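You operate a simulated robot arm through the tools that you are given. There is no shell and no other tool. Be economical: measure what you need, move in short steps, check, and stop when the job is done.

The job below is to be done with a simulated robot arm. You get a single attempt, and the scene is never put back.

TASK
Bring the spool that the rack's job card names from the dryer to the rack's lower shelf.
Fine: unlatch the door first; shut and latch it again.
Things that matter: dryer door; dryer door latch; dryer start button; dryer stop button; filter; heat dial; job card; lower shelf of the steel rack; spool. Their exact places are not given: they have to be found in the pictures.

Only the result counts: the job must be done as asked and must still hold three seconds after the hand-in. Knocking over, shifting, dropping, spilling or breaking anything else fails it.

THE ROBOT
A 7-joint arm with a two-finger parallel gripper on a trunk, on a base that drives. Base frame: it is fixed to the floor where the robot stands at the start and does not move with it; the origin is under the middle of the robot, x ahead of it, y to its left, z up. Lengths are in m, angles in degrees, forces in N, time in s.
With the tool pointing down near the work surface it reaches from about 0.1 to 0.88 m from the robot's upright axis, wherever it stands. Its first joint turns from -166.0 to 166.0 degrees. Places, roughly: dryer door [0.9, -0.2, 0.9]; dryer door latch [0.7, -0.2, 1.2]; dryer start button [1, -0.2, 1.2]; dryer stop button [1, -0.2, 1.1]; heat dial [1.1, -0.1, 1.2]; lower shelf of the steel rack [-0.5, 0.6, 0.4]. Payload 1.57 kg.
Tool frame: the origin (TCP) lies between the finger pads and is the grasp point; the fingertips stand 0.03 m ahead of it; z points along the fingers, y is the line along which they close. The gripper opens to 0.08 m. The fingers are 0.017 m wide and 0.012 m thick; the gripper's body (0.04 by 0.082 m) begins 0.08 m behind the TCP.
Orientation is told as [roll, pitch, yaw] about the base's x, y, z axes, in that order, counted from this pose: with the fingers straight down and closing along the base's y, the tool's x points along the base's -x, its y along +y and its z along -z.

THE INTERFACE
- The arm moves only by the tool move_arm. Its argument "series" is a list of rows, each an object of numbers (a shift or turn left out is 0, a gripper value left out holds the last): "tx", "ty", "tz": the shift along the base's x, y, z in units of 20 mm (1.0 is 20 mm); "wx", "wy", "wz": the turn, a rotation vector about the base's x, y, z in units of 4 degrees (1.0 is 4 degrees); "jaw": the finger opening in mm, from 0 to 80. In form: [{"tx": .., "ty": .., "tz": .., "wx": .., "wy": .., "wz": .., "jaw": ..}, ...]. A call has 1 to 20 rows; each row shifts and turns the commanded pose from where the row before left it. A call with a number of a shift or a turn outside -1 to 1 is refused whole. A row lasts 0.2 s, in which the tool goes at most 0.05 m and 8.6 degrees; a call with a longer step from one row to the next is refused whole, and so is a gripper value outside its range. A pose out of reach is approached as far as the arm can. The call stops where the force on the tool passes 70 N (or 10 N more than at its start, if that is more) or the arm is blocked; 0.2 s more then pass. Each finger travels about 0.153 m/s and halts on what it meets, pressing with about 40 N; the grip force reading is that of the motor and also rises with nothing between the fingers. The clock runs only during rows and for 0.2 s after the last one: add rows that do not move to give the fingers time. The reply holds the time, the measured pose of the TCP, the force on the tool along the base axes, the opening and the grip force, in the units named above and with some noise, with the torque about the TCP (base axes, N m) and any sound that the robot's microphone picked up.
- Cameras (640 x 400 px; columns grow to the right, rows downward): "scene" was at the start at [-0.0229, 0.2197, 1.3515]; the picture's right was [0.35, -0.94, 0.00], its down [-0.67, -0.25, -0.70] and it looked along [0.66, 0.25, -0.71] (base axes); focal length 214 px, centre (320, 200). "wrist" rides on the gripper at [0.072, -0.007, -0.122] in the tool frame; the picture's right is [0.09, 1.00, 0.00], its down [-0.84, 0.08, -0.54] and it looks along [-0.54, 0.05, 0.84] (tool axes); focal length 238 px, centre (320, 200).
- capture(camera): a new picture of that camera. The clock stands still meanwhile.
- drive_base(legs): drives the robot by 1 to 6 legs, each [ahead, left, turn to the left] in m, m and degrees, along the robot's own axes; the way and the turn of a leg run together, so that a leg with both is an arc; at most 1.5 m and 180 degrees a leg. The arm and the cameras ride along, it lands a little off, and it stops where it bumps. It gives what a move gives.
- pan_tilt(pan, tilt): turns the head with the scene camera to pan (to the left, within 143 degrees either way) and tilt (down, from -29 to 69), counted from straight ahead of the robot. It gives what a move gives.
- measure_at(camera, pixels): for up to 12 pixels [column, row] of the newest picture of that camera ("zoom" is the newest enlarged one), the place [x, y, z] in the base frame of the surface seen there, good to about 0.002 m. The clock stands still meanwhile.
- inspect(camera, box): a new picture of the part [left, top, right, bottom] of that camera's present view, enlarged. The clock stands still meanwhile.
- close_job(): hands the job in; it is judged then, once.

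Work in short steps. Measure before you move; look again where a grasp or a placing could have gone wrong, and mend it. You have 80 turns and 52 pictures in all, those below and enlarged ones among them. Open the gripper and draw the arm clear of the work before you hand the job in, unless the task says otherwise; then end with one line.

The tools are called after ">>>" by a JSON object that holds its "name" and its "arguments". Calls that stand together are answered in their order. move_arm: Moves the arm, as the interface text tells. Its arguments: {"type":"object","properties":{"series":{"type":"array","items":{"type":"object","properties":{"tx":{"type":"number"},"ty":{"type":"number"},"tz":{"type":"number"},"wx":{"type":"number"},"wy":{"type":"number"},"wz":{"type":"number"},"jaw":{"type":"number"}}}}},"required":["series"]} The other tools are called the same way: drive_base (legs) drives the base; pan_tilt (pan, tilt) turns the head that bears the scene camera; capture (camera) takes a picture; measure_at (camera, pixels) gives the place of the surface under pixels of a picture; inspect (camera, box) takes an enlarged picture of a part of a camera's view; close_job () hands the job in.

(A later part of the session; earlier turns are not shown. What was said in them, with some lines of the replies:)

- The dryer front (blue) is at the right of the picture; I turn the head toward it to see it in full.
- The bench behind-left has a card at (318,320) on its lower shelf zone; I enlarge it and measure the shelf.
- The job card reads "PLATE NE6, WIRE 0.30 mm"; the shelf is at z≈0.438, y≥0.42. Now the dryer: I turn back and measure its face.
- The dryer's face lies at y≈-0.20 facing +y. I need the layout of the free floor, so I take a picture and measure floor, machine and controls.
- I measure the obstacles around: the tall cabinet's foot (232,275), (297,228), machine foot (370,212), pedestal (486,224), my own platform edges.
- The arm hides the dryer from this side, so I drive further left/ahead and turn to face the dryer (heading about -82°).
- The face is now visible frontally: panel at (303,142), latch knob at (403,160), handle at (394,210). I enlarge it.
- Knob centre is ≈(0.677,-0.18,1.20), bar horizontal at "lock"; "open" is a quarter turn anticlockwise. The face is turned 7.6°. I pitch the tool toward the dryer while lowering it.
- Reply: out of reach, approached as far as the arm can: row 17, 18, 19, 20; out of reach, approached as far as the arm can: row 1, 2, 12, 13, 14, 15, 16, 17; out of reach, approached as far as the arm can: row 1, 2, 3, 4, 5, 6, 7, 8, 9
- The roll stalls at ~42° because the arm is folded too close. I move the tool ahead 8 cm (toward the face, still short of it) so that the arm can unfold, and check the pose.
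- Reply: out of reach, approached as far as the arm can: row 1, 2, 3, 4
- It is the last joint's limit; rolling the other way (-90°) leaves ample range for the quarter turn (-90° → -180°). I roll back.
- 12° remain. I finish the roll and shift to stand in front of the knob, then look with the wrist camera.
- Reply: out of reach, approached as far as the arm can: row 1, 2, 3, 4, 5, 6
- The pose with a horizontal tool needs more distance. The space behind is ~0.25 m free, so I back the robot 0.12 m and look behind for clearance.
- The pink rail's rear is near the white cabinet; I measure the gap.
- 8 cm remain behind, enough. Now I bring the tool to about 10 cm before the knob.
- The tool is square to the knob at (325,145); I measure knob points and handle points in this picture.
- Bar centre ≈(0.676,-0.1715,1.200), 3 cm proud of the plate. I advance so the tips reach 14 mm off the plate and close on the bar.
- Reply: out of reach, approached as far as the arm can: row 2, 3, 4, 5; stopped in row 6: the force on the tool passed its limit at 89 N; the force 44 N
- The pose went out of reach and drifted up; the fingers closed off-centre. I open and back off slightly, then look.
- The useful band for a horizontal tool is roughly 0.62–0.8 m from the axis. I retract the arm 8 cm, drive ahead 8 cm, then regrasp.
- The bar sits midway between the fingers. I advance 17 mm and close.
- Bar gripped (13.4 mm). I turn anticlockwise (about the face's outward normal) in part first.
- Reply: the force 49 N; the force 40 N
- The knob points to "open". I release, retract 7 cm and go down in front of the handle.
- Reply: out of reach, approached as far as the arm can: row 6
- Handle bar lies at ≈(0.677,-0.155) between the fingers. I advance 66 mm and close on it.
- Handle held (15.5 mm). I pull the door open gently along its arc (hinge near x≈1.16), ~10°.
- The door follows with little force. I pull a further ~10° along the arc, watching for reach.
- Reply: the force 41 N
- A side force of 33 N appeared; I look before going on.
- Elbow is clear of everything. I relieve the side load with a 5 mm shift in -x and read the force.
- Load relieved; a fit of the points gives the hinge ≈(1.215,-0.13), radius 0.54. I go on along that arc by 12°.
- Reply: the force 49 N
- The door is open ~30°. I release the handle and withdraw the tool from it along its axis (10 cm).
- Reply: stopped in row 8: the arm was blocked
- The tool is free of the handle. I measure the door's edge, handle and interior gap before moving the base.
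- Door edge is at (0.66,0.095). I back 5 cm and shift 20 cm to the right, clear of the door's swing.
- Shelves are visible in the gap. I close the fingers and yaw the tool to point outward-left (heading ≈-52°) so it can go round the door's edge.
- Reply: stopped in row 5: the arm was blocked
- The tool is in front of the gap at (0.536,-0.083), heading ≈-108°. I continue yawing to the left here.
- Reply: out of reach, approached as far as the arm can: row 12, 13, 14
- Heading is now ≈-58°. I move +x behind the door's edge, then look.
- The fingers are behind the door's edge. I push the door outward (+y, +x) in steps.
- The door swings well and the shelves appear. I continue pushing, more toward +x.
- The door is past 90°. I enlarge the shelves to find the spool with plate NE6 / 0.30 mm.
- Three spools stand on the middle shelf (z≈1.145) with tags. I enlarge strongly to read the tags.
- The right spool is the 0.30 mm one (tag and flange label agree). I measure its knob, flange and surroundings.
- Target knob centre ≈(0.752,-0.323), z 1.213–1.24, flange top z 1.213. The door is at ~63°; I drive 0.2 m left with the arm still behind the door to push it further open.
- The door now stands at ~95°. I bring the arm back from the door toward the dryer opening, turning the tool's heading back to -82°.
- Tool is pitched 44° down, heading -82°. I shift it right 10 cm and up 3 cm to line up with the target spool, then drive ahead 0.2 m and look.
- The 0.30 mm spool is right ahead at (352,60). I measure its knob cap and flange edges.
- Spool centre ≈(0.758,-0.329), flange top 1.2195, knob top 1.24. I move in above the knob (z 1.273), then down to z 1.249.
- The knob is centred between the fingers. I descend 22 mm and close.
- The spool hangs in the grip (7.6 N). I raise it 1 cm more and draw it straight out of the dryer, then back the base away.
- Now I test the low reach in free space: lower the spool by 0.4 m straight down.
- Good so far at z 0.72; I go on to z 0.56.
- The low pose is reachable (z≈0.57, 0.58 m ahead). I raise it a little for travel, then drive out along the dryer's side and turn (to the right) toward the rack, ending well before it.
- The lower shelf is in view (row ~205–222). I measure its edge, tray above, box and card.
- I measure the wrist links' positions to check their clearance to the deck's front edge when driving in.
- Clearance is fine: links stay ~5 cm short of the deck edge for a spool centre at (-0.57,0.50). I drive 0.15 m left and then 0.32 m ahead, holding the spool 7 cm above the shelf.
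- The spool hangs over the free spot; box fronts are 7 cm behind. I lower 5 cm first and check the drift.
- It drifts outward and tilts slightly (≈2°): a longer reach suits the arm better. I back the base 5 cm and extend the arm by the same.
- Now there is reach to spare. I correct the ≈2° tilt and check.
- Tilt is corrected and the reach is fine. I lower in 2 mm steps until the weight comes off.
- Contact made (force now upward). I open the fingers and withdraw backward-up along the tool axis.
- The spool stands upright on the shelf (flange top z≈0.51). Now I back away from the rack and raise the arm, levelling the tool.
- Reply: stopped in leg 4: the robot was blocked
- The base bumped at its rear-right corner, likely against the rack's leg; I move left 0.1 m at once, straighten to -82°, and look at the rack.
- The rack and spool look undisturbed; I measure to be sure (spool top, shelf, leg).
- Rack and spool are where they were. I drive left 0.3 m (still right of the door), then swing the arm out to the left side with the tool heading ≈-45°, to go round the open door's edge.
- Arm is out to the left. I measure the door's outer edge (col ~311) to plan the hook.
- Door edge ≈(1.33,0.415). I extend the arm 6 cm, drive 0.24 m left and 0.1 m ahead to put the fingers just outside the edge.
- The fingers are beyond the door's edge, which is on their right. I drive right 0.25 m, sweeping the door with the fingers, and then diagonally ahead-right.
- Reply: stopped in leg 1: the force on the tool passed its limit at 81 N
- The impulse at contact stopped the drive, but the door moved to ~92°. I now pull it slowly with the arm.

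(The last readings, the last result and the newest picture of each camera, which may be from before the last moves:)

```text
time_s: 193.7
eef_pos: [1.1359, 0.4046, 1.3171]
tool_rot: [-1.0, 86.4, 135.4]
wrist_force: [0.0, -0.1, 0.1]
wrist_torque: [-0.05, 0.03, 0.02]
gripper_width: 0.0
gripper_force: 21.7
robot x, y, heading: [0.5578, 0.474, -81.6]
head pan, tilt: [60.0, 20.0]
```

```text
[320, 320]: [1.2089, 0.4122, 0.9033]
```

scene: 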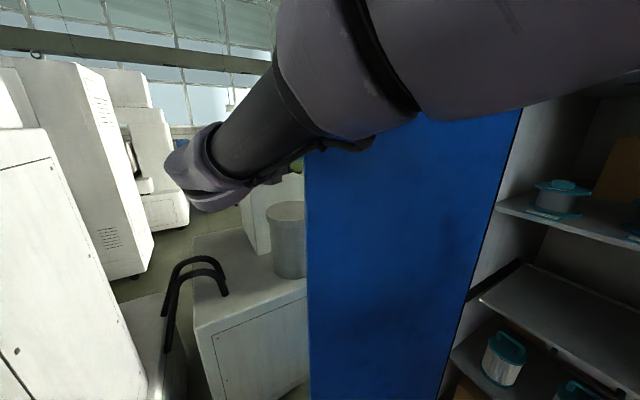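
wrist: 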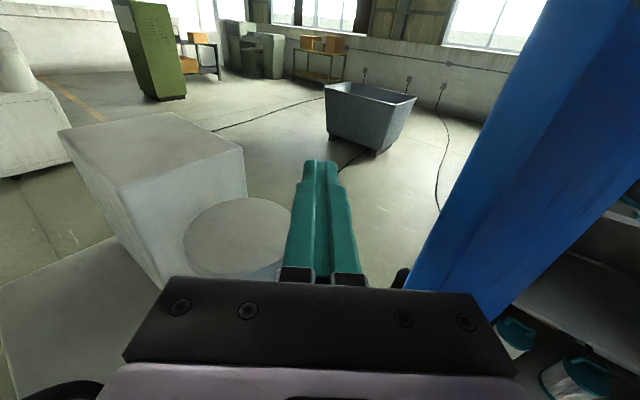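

Door should be at ~78° now. I extend the arm away, drive right 15.5 cm, and pull again.

>>> {"name": "move_arm", "arguments": {"series": [{"tx": 0.9}, {"tx": 0.9}, {"tx": 0.9}, {"tx": 0.9}, {"tx": 0.9}, {"tx": 0.9}, {"tx": 0.9}, {"tx": 0.9}, {"tx": 0.9}]}}

>>> {"name": "drive_base", "arguments": {"legs": [[0, -0.155, 0]]}}

>>> {"name": "move_arm", "arguments": {"series": [{"tx": -0.4, "ty": -0.1}, {"tx": -0.4, "ty": -0.1}, {"tx": -0.5, "ty": -0.12}, {"tx": -0.5, "ty": -0.12}, {"tx": -0.5, "ty": -0.12}, {"tx": -0.5, "ty": -0.12}, {"tx": -0.5, "ty": -0.15}, {"tx": -0.5, "ty": -0.15}, {"tx": -0.5, "ty": -0.2}, {"tx": -0.5, "ty": -0.2}, {"tx": -0.5, "ty": -0.2}, {"tx": -0.5, "ty": -0.2}, {"tx": -0.5, "ty": -0.2}, {"tx": -0.5, "ty": -0.2}, {"tx": -0.5, "ty": -0.2}, {"tx": -0.5, "ty": -0.2}, {"tx": -0.5, "ty": -0.2}, {"tx": -0.5, "ty": -0.2}]}}

```text
time_s: 195.7
eef_pos: [1.2961, 0.4185, 1.3171]
tool_rot: [0.3, 86.3, 137.5]
wrist_force: [-0.8, 69.2, 8.8]
wrist_torque: [-1.54, 0.71, -5.87]
gripper_width: 0.0001
gripper_force: 21.1
robot x, y, heading: [0.5571, 0.4766, -81.9]
head pan, tilt: [60.0, 20.0]
```

```text
time_s: 196.5
eef_pos: [1.2804, 0.419, 1.3183]
tool_rot: [-1.3, 86.2, 136.6]
wrist_force: [-0.7, 5.8, 0.0]
wrist_torque: [-0.13, 0.0, -0.48]
gripper_width: 0.0
gripper_force: 21.6
robot x, y, heading: [0.5438, 0.477, -81.6]
head pan, tilt: [60.0, 20.0]
stopped in leg 1: the force on the tool passed its limit at 81 N (the readings are from after the stop); the commanded pose is now the measured one
```

```text
time_s: 198.1
eef_pos: [1.2175, 0.4172, 1.3177]
tool_rot: [-3.0, 86.0, 136.0]
wrist_force: [-1.0, 18.9, 3.2]
wrist_torque: [-0.38, 0.21, -1.6]
gripper_width: 0.0
gripper_force: 21.9
robot x, y, heading: [0.5405, 0.4776, -82.1]
head pan, tilt: [60.0, 20.0]
stopped in row 7: the force on the tool passed its limit at 71 N (the readings are from after the stop); the commanded pose is now the measured one
```

A +y force suggests that the fingers ride on the door's end face. I look at the scene.

>>> {"name": "capture", "arguments": {"camera": "wrist"}}

>>> {"name": "measure_at", "arguments": {"camera": "wrist", "pixels": [[400, 150], [420, 200], [450, 150], [480, 100], [500, 200], [560, 200], [380, 250], [420, 260]]}}

```text
2 pictures are left
```

wrist: 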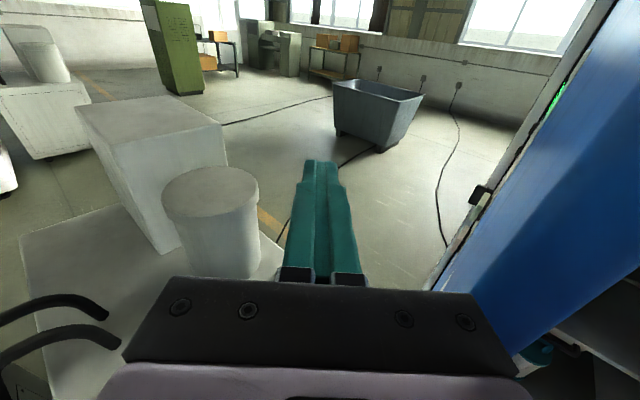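

```text
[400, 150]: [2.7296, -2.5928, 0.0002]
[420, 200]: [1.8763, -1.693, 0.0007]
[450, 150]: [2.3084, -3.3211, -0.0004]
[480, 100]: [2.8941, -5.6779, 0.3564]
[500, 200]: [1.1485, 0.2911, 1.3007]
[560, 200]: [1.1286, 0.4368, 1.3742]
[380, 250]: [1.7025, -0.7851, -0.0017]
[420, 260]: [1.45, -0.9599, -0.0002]
```

The door is at ~82°, and my fingers are on its front side, but the hand's corner is catching the door's end. I free it and yaw the tool to about -75° so only the fingers reach past the edge.

>>> {"name": "move_arm", "arguments": {"series": [{"tx": 0.5, "ty": 0.8}, {"tx": 0.5, "ty": 0.5}, {"wz": -1, "tx": 0.3}, {"wz": -1}, {"wz": -1}, {"wz": -1}, {"wz": -1}, {"wz": -1}, {"wz": -1}, {}]}}

```text
time_s: 200.3
eef_pos: [1.243, 0.4326, 1.3233]
tool_rot: [-9.3, 85.8, 101.0]
wrist_force: [0.4, -0.6, -0.3]
wrist_torque: [0.04, 0.0, 0.03]
gripper_width: 0.0002
gripper_force: 21.2
robot x, y, heading: [0.5426, 0.4792, -81.9]
head pan, tilt: [60.0, 20.0]
```

Tool heading is now ≈-70°. I move 3 cm in -y and pull slowly toward -x following the edge's arc.

>>> {"name": "move_arm", "arguments": {"series": [{"ty": -0.7}, {"ty": -0.7}, {"tx": -0.5}, {"tx": -0.5}, {"tx": -0.5}, {"tx": -0.5, "ty": -0.05}, {"tx": -0.5, "ty": -0.05}, {"tx": -0.5, "ty": -0.1}, {"tx": -0.5, "ty": -0.1}, {"tx": -0.5, "ty": -0.1}, {"tx": -0.5, "ty": -0.15}, {"tx": -0.5, "ty": -0.15}, {"tx": -0.5, "ty": -0.2}, {"tx": -0.5, "ty": -0.2}, {"tx": -0.5, "ty": -0.25}, {"tx": -0.5, "ty": -0.25}, {"tx": -0.5, "ty": -0.25}, {"tx": -0.5, "ty": -0.25}]}}

>>> {"name": "measure_at", "arguments": {"camera": "wrist", "pixels": [[500, 200]]}}

```text
time_s: 201.9
eef_pos: [1.2092, 0.302, 1.3213]
tool_rot: [-8.3, 85.9, 93.9]
wrist_force: [-0.1, 0.1, -0.2]
wrist_torque: [0.0, 0.02, 0.01]
gripper_width: 0.0
gripper_force: 21.2
robot x, y, heading: [0.5428, 0.4757, -81.8]
head pan, tilt: [60.0, 20.0]
stopped in row 8: the arm was blocked; the commanded pose is now the measured one
```

```text
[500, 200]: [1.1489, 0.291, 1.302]
```

The arm got blocked briefly; the force is now zero and the tool is at (1.209,0.302) on the door's front side. I pull gently on toward -x and watch.

>>> {"name": "move_arm", "arguments": {"series": [{"tx": -0.4}, {"tx": -0.4}, {"tx": -0.4}, {"tx": -0.4}, {"tx": -0.4}, {"tx": -0.4}]}}

```text
time_s: 203.3
eef_pos: [1.1617, 0.3004, 1.3177]
tool_rot: [-4.5, 85.9, 97.5]
wrist_force: [0.0, -0.6, 0.6]
wrist_torque: [0.02, -0.05, 0.03]
gripper_width: 0.0
gripper_force: 21.2
robot x, y, heading: [0.5444, 0.4752, -81.8]
head pan, tilt: [60.0, 20.0]
```

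It moves freely. I extend the arm 15 cm in +x (away from the door), drive right 14.5 cm, and pull again with the arm along the arc.

>>> {"name": "move_arm", "arguments": {"series": [{"tx": 0.8, "ty": 0.1}, {"tx": 0.8, "ty": 0.1}, {"tx": 0.8, "ty": 0.1}, {"tx": 0.8, "ty": 0.1}, {"tx": 0.8, "ty": 0.1}, {"tx": 0.8, "ty": 0.1}, {"tx": 0.8, "ty": 0.1}, {"tx": 0.8, "ty": 0.1}, {"tx": 0.8, "ty": 0.1}]}}

>>> {"name": "drive_base", "arguments": {"legs": [[0, -0.145, 0]]}}

>>> {"name": "move_arm", "arguments": {"series": [{"tx": -0.4}, {"tx": -0.4}, {"tx": -0.4, "ty": -0.05}, {"tx": -0.4, "ty": -0.05}, {"tx": -0.4, "ty": -0.1}, {"tx": -0.4, "ty": -0.1}, {"tx": -0.4, "ty": -0.1}, {"tx": -0.4, "ty": -0.1}, {"tx": -0.4, "ty": -0.1}, {"tx": -0.4, "ty": -0.1}]}}

```text
time_s: 205.3
eef_pos: [1.2854, 0.3231, 1.3112]
tool_rot: [-3.4, 86.0, 99.1]
wrist_force: [0.3, -0.3, -0.4]
wrist_torque: [0.01, 0.01, -0.01]
gripper_width: 0.0
gripper_force: 20.9
out of reach, approached as far as the arm can: row 8, 9
robot x, y, heading: [0.5431, 0.4742, -81.6]
head pan, tilt: [60.0, 20.0]
```

```text
time_s: 206.7
eef_pos: [1.1378, 0.3005, 1.3119]
tool_rot: [-4.0, 86.0, 98.5]
wrist_force: [0.3, -0.2, -0.3]
wrist_torque: [0.01, 0.0, -0.01]
gripper_width: 0.0
gripper_force: 21.3
robot x, y, heading: [0.3953, 0.4507, -81.9]
head pan, tilt: [60.0, 20.0]
```

```text
time_s: 209.1
eef_pos: [1.0619, 0.2102, 1.3081]
tool_rot: [2.0, 86.3, 98.2]
wrist_force: [0.3, -0.8, 0.8]
wrist_torque: [-0.03, 0.04, -0.02]
gripper_width: 0.0003
gripper_force: 21.3
robot x, y, heading: [0.3974, 0.4539, -81.6]
head pan, tilt: [60.0, 20.0]
stopped in row 10: the arm was blocked; the commanded pose is now the measured one
```

Blocked again slightly; I use one picture to see the door's and arm's relation.

>>> {"name": "pan_tilt", "arguments": {"pan": 50, "tilt": 15}}

>>> {"name": "capture", "arguments": {"camera": "scene"}}

>>> {"name": "measure_at", "arguments": {"camera": "scene", "pixels": [[320, 300], [360, 300], [400, 300], [440, 300], [280, 300], [240, 300], [320, 220], [360, 220], [400, 220], [280, 220], [240, 220], [200, 300]]}}

```text
time_s: 209.8
eef_pos: [1.0611, 0.2105, 1.312]
tool_rot: [-3.0, 86.1, 93.6]
wrist_force: [0.2, 0.1, -1.0]
wrist_torque: [0.0, 0.03, 0.03]
gripper_width: 0.0001
gripper_force: 21.6
robot x, y, heading: [0.3967, 0.4544, -81.6]
head pan, tilt: [50.0, 15.0]
```

```text
1 pictures are left
```

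scene: 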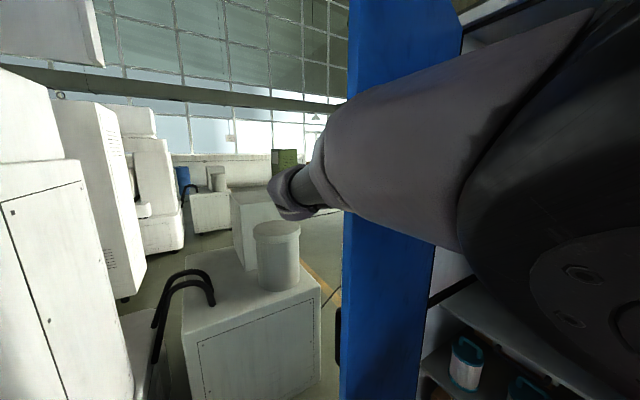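

```text
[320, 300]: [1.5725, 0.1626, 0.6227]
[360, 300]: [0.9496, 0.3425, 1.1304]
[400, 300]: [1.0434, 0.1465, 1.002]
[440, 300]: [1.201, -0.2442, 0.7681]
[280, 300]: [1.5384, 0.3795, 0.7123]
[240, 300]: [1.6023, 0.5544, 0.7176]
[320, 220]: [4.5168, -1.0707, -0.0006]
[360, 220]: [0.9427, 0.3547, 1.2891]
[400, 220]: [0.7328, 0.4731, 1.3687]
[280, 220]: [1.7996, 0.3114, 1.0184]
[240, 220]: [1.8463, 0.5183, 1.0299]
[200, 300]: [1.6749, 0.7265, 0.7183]
```

The door is at α≈64°, and the arm is correctly on its front side. I keep pushing it along the arc toward closing.

>>> {"name": "move_arm", "arguments": {"series": [{"tx": -0.42, "ty": -0.25}, {"tx": -0.42, "ty": -0.25}, {"tx": -0.42, "ty": -0.25}, {"tx": -0.42, "ty": -0.25}, {"tx": -0.42, "ty": -0.25}, {"tx": -0.42, "ty": -0.25}, {"tx": -0.42, "ty": -0.28}, {"tx": -0.42, "ty": -0.28}, {"tx": -0.4, "ty": -0.3}, {"tx": -0.4, "ty": -0.3}, {"tx": -0.4, "ty": -0.3}, {"tx": -0.38, "ty": -0.35}]}}

>>> {"name": "move_arm", "arguments": {"series": [{"tx": -0.35, "ty": -0.35}, {"tx": -0.35, "ty": -0.35}, {"tx": -0.35, "ty": -0.38}, {"tx": -0.33, "ty": -0.38}, {"tx": -0.3, "ty": -0.4}, {"tx": -0.28, "ty": -0.42}, {"tx": -0.25, "ty": -0.45}, {"tx": -0.22, "ty": -0.45}, {"tx": -0.2, "ty": -0.45}, {"tx": -0.18, "ty": -0.45}]}}

```text
time_s: 212.4
eef_pos: [0.9632, 0.1484, 1.3097]
tool_rot: [-1.2, 86.1, 95.6]
wrist_force: [-0.7, -0.2, 0.4]
wrist_torque: [0.02, 0.0, 0.0]
gripper_width: 0.0002
gripper_force: 21.7
robot x, y, heading: [0.3968, 0.4548, -81.8]
head pan, tilt: [50.0, 15.0]
```

```text
time_s: 214.6
eef_pos: [0.908, 0.0726, 1.3102]
tool_rot: [-0.4, 86.1, 96.9]
wrist_force: [4.6, 25.7, -0.1]
wrist_torque: [-0.13, 0.02, -0.02]
gripper_width: 0.0002
gripper_force: 21.0
robot x, y, heading: [0.3942, 0.4573, -81.8]
head pan, tilt: [50.0, 15.0]
```

A 26 N resistance: the door's edge is probably at my base's front-left corner. I withdraw the tool 6 cm, back the base 12 cm and 5 cm right, and then push on with the arm.

>>> {"name": "move_arm", "arguments": {"series": [{"ty": 0.8}, {"ty": 0.8}, {"ty": 0.8}, {"ty": 0.6}]}}

>>> {"name": "drive_base", "arguments": {"legs": [[-0.12, -0.05, 0]]}}

>>> {"name": "move_arm", "arguments": {"series": [{"ty": -0.6}, {"ty": -0.6}, {"ty": -0.6}, {"ty": -0.6}, {"ty": -0.6}, {"ty": -0.6}, {"ty": -0.6}, {"ty": -0.6}, {"ty": -0.6}, {"ty": -0.6}, {"ty": -0.6}, {"ty": -0.6}, {"ty": -0.6}, {"ty": -0.6}, {"ty": -0.6}, {"ty": -0.6}, {"ty": -0.6}, {"ty": -0.6}, {"ty": -0.6}, {"ty": -0.6}]}}

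```text
time_s: 215.6
eef_pos: [0.907, 0.1268, 1.3104]
tool_rot: [-1.9, 86.0, 94.8]
wrist_force: [0.0, 0.3, -0.7]
wrist_torque: [0.01, 0.0, 0.02]
gripper_width: 0.0001
gripper_force: 20.6
robot x, y, heading: [0.3977, 0.454, -81.6]
head pan, tilt: [50.0, 15.0]
```

```text
time_s: 216.9
eef_pos: [0.8395, 0.2389, 1.3092]
tool_rot: [-1.4, 86.1, 95.2]
wrist_force: [-0.3, 0.3, 0.2]
wrist_torque: [-0.02, 0.0, -0.01]
gripper_width: 0.0
gripper_force: 21.4
robot x, y, heading: [0.3293, 0.5656, -81.8]
head pan, tilt: [50.0, 15.0]
```

```text
time_s: 221.1
eef_pos: [0.8397, -0.0018, 1.3103]
tool_rot: [-1.3, 86.1, 95.4]
wrist_force: [-0.4, 0.5, 0.5]
wrist_torque: [0.01, 0.01, 0.04]
gripper_width: 0.0
gripper_force: 21.9
robot x, y, heading: [0.3289, 0.5695, -81.8]
head pan, tilt: [50.0, 15.0]
```

Pushed to ~16° open. I retract 10 cm, drive ahead 14 cm, and push the door shut, watching for the stop force.

>>> {"name": "move_arm", "arguments": {"series": [{"ty": 0.9}, {"ty": 0.9}, {"ty": 0.9}, {"ty": 0.9}, {"ty": 0.9}, {"ty": 0.5}]}}

>>> {"name": "drive_base", "arguments": {"legs": [[0.14, 0, 0]]}}

>>> {"name": "move_arm", "arguments": {"series": [{"ty": -0.5}, {"ty": -0.5}, {"ty": -0.5}, {"ty": -0.5}, {"ty": -0.5}, {"ty": -0.5}, {"ty": -0.5}, {"ty": -0.5}, {"ty": -0.4}, {"ty": -0.4}, {"ty": -0.4}, {"ty": -0.3}, {"ty": -0.3}, {"ty": -0.3}, {"ty": -0.3}]}}

```text
time_s: 222.5
eef_pos: [0.8382, 0.0995, 1.3113]
tool_rot: [-1.8, 86.0, 95.0]
wrist_force: [0.6, -0.2, -0.1]
wrist_torque: [0.01, -0.02, -0.01]
gripper_width: 0.0
gripper_force: 21.0
robot x, y, heading: [0.3303, 0.5687, -81.9]
head pan, tilt: [50.0, 15.0]
```

```text
time_s: 223.8
eef_pos: [0.8584, -0.0396, 1.3099]
tool_rot: [-1.5, 86.2, 95.2]
wrist_force: [0.7, 0.4, -0.5]
wrist_torque: [-0.01, -0.03, 0.01]
gripper_width: 0.0
gripper_force: 20.8
robot x, y, heading: [0.346, 0.4279, -82.0]
head pan, tilt: [50.0, 15.0]
```

```text
time_s: 226.7
eef_pos: [0.8603, -0.1473, 1.3088]
tool_rot: [-3.8, 85.9, 93.4]
wrist_force: [-13.8, 27.2, 8.7]
wrist_torque: [-0.43, -0.21, -0.22]
gripper_width: 0.0002
gripper_force: 21.0
robot x, y, heading: [0.3489, 0.4329, -82.1]
head pan, tilt: [50.0, 15.0]
stopped in row 14: the force on the tool passed its limit at 79 N (the readings are from after the stop); the commanded pose is now the measured one
```

The door is against its stop (tip at y≈-0.177, matching the closed face). I retract and move in front of the latch knob with the tool level.

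>>> {"name": "move_arm", "arguments": {"series": [{"ty": 0.8, "jaw": 50}, {"ty": 0.8}, {"ty": 0.8}, {"ty": 0.7, "wx": -0.99, "wy": -0.136}, {"tx": -0.95, "tz": -0.5}, {"tx": -0.95, "tz": -0.5}, {"tx": -0.95, "tz": -0.5}, {"tx": -0.95, "tz": -0.5}, {"tx": -0.95, "tz": -0.5}, {"tx": -0.95, "tz": -0.5}, {"tx": -0.95, "tz": -0.5}, {"tx": -0.95, "tz": -0.5}, {"tx": -0.95, "tz": -0.5}, {"tx": -0.9, "tz": -0.5}, {"tz": -0.4}, {}]}}

```text
time_s: 230.1
eef_pos: [0.6703, -0.0892, 1.2001]
tool_rot: [-48.9, 89.9, 48.2]
wrist_force: [1.0, -0.8, -0.5]
wrist_torque: [0.0, 0.0, 0.0]
gripper_width: 0.0499
gripper_force: 0.0
robot x, y, heading: [0.3493, 0.4251, -81.9]
head pan, tilt: [50.0, 15.0]
5 turns are left
```

The tool is aligned at (0.670,-0.089,1.200). I advance 67 mm onto the knob and close.

>>> {"name": "move_arm", "arguments": {"series": [{"ty": -0.84, "tx": 0.08}, {"ty": -0.84, "tx": 0.08}, {"ty": -0.84, "tx": 0.07}, {"ty": -0.83, "tx": 0.07}, {}, {"jaw": 25}, {"jaw": 0}, {}, {}]}}

```text
time_s: 232.1
eef_pos: [0.6772, -0.1562, 1.1996]
tool_rot: [-41.8, 89.7, 55.4]
wrist_force: [4.5, 2.2, -0.9]
wrist_torque: [0.11, 0.02, 0.66]
gripper_width: 0.0133
gripper_force: 29.6
robot x, y, heading: [0.3499, 0.4272, -81.6]
head pan, tilt: [50.0, 15.0]
4 turns are left
```

The knob bar is gripped (13.3 mm, as before). I turn it clockwise 90° to "lock" and take the last picture.

>>> {"name": "move_arm", "arguments": {"series": [{"wx": 0.132, "wy": -0.991}, {"wx": 0.132, "wy": -0.991}, {"wx": 0.132, "wy": -0.991}, {"wx": 0.132, "wy": -0.991}, {"wx": 0.132, "wy": -0.991}, {"wx": 0.132, "wy": -0.991}, {"wx": 0.132, "wy": -0.991}, {"wx": 0.132, "wy": -0.991}, {"wx": 0.132, "wy": -0.991}, {"wx": 0.132, "wy": -0.991}, {"wx": 0.132, "wy": -0.991}, {"wx": 0.132, "wy": -0.991}]}}

>>> {"name": "move_arm", "arguments": {"series": [{"wx": 0.132, "wy": -0.991}, {"wx": 0.132, "wy": -0.991}, {"wx": 0.132, "wy": -0.991}, {"wx": 0.132, "wy": -0.991}, {"wx": 0.132, "wy": -0.991}, {"wx": 0.132, "wy": -0.991}, {"wx": 0.132, "wy": -0.991}, {"wx": 0.132, "wy": -0.991}, {"wx": 0.132, "wy": -0.991}, {"wx": 0.132, "wy": -0.991}, {"wx": 0.066, "wy": -0.495}, {}]}}

>>> {"name": "capture", "arguments": {"camera": "wrist"}}

```text
time_s: 234.7
eef_pos: [0.6777, -0.1557, 1.1991]
tool_rot: [-89.4, 41.9, 7.8]
wrist_force: [10.8, 3.3, 0.9]
wrist_torque: [-0.79, -0.09, 0.14]
gripper_width: 0.0137
gripper_force: 30.2
robot x, y, heading: [0.3455, 0.4298, -81.4]
head pan, tilt: [50.0, 15.0]
```

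```text
time_s: 237.3
eef_pos: [0.6767, -0.1565, 1.1996]
tool_rot: [-89.4, -0.1, 7.8]
wrist_force: [10.1, 2.0, 2.8]
wrist_torque: [-0.54, 0.06, 0.29]
gripper_width: 0.0132
gripper_force: 30.1
robot x, y, heading: [0.3444, 0.4257, -82.1]
head pan, tilt: [50.0, 15.0]
```

```text
0 pictures are left
3 turns are left
```

wrist: 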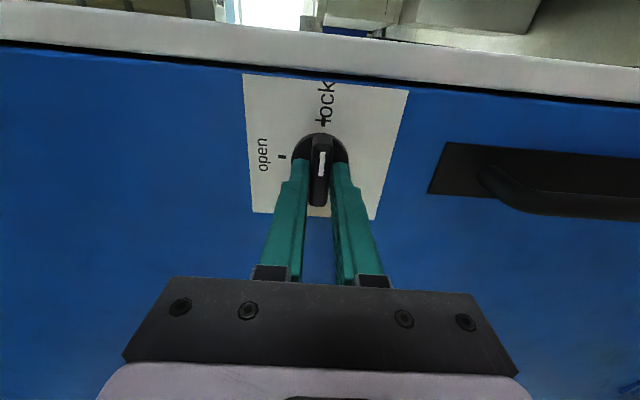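

The knob points to "lock" and the door sits flush with its frame. I open the fingers and retract the arm.

>>> {"name": "move_arm", "arguments": {"series": [{"jaw": 45}, {"jaw": 45}, {}, {"ty": 0.8, "tx": -0.11}, {"ty": 0.8, "tx": -0.11}, {"ty": 0.8, "tx": -0.11}, {"ty": 0.8, "tx": -0.11}, {}]}}

>>> {"name": "drive_base", "arguments": {"legs": [[-0.08, 0, 0]]}}

```text
time_s: 239.1
eef_pos: [0.6682, -0.0924, 1.1994]
tool_rot: [-89.4, -0.1, 7.8]
wrist_force: [0.1, 0.3, 0.0]
wrist_torque: [-0.02, 0.0, 0.03]
gripper_width: 0.0449
gripper_force: 0.1
robot x, y, heading: [0.3515, 0.429, -81.9]
head pan, tilt: [50.0, 15.0]
```

```text
time_s: 240.2
eef_pos: [0.6571, -0.0122, 1.2009]
tool_rot: [-89.4, -0.1, 7.8]
wrist_force: [-0.8, 0.6, 0.1]
wrist_torque: [-0.02, 0.0, -0.02]
gripper_width: 0.0449
gripper_force: 0.0
robot x, y, heading: [0.3407, 0.5082, -81.7]
head pan, tilt: [50.0, 15.0]
2 turns are left
```

The arm is clear and the gripper is open. I hand the job in.

>>> {"name": "close_job", "arguments": {}}

```text
The job is handed in.
```

The 0.30 mm spool named on the job card now stands on the rack's lower shelf, and the dryer door is shut with its latch turned back to "lock". While reversing, the base bumped what was probably the rack's leg; measurements afterwards showed the rack and spool still in place.
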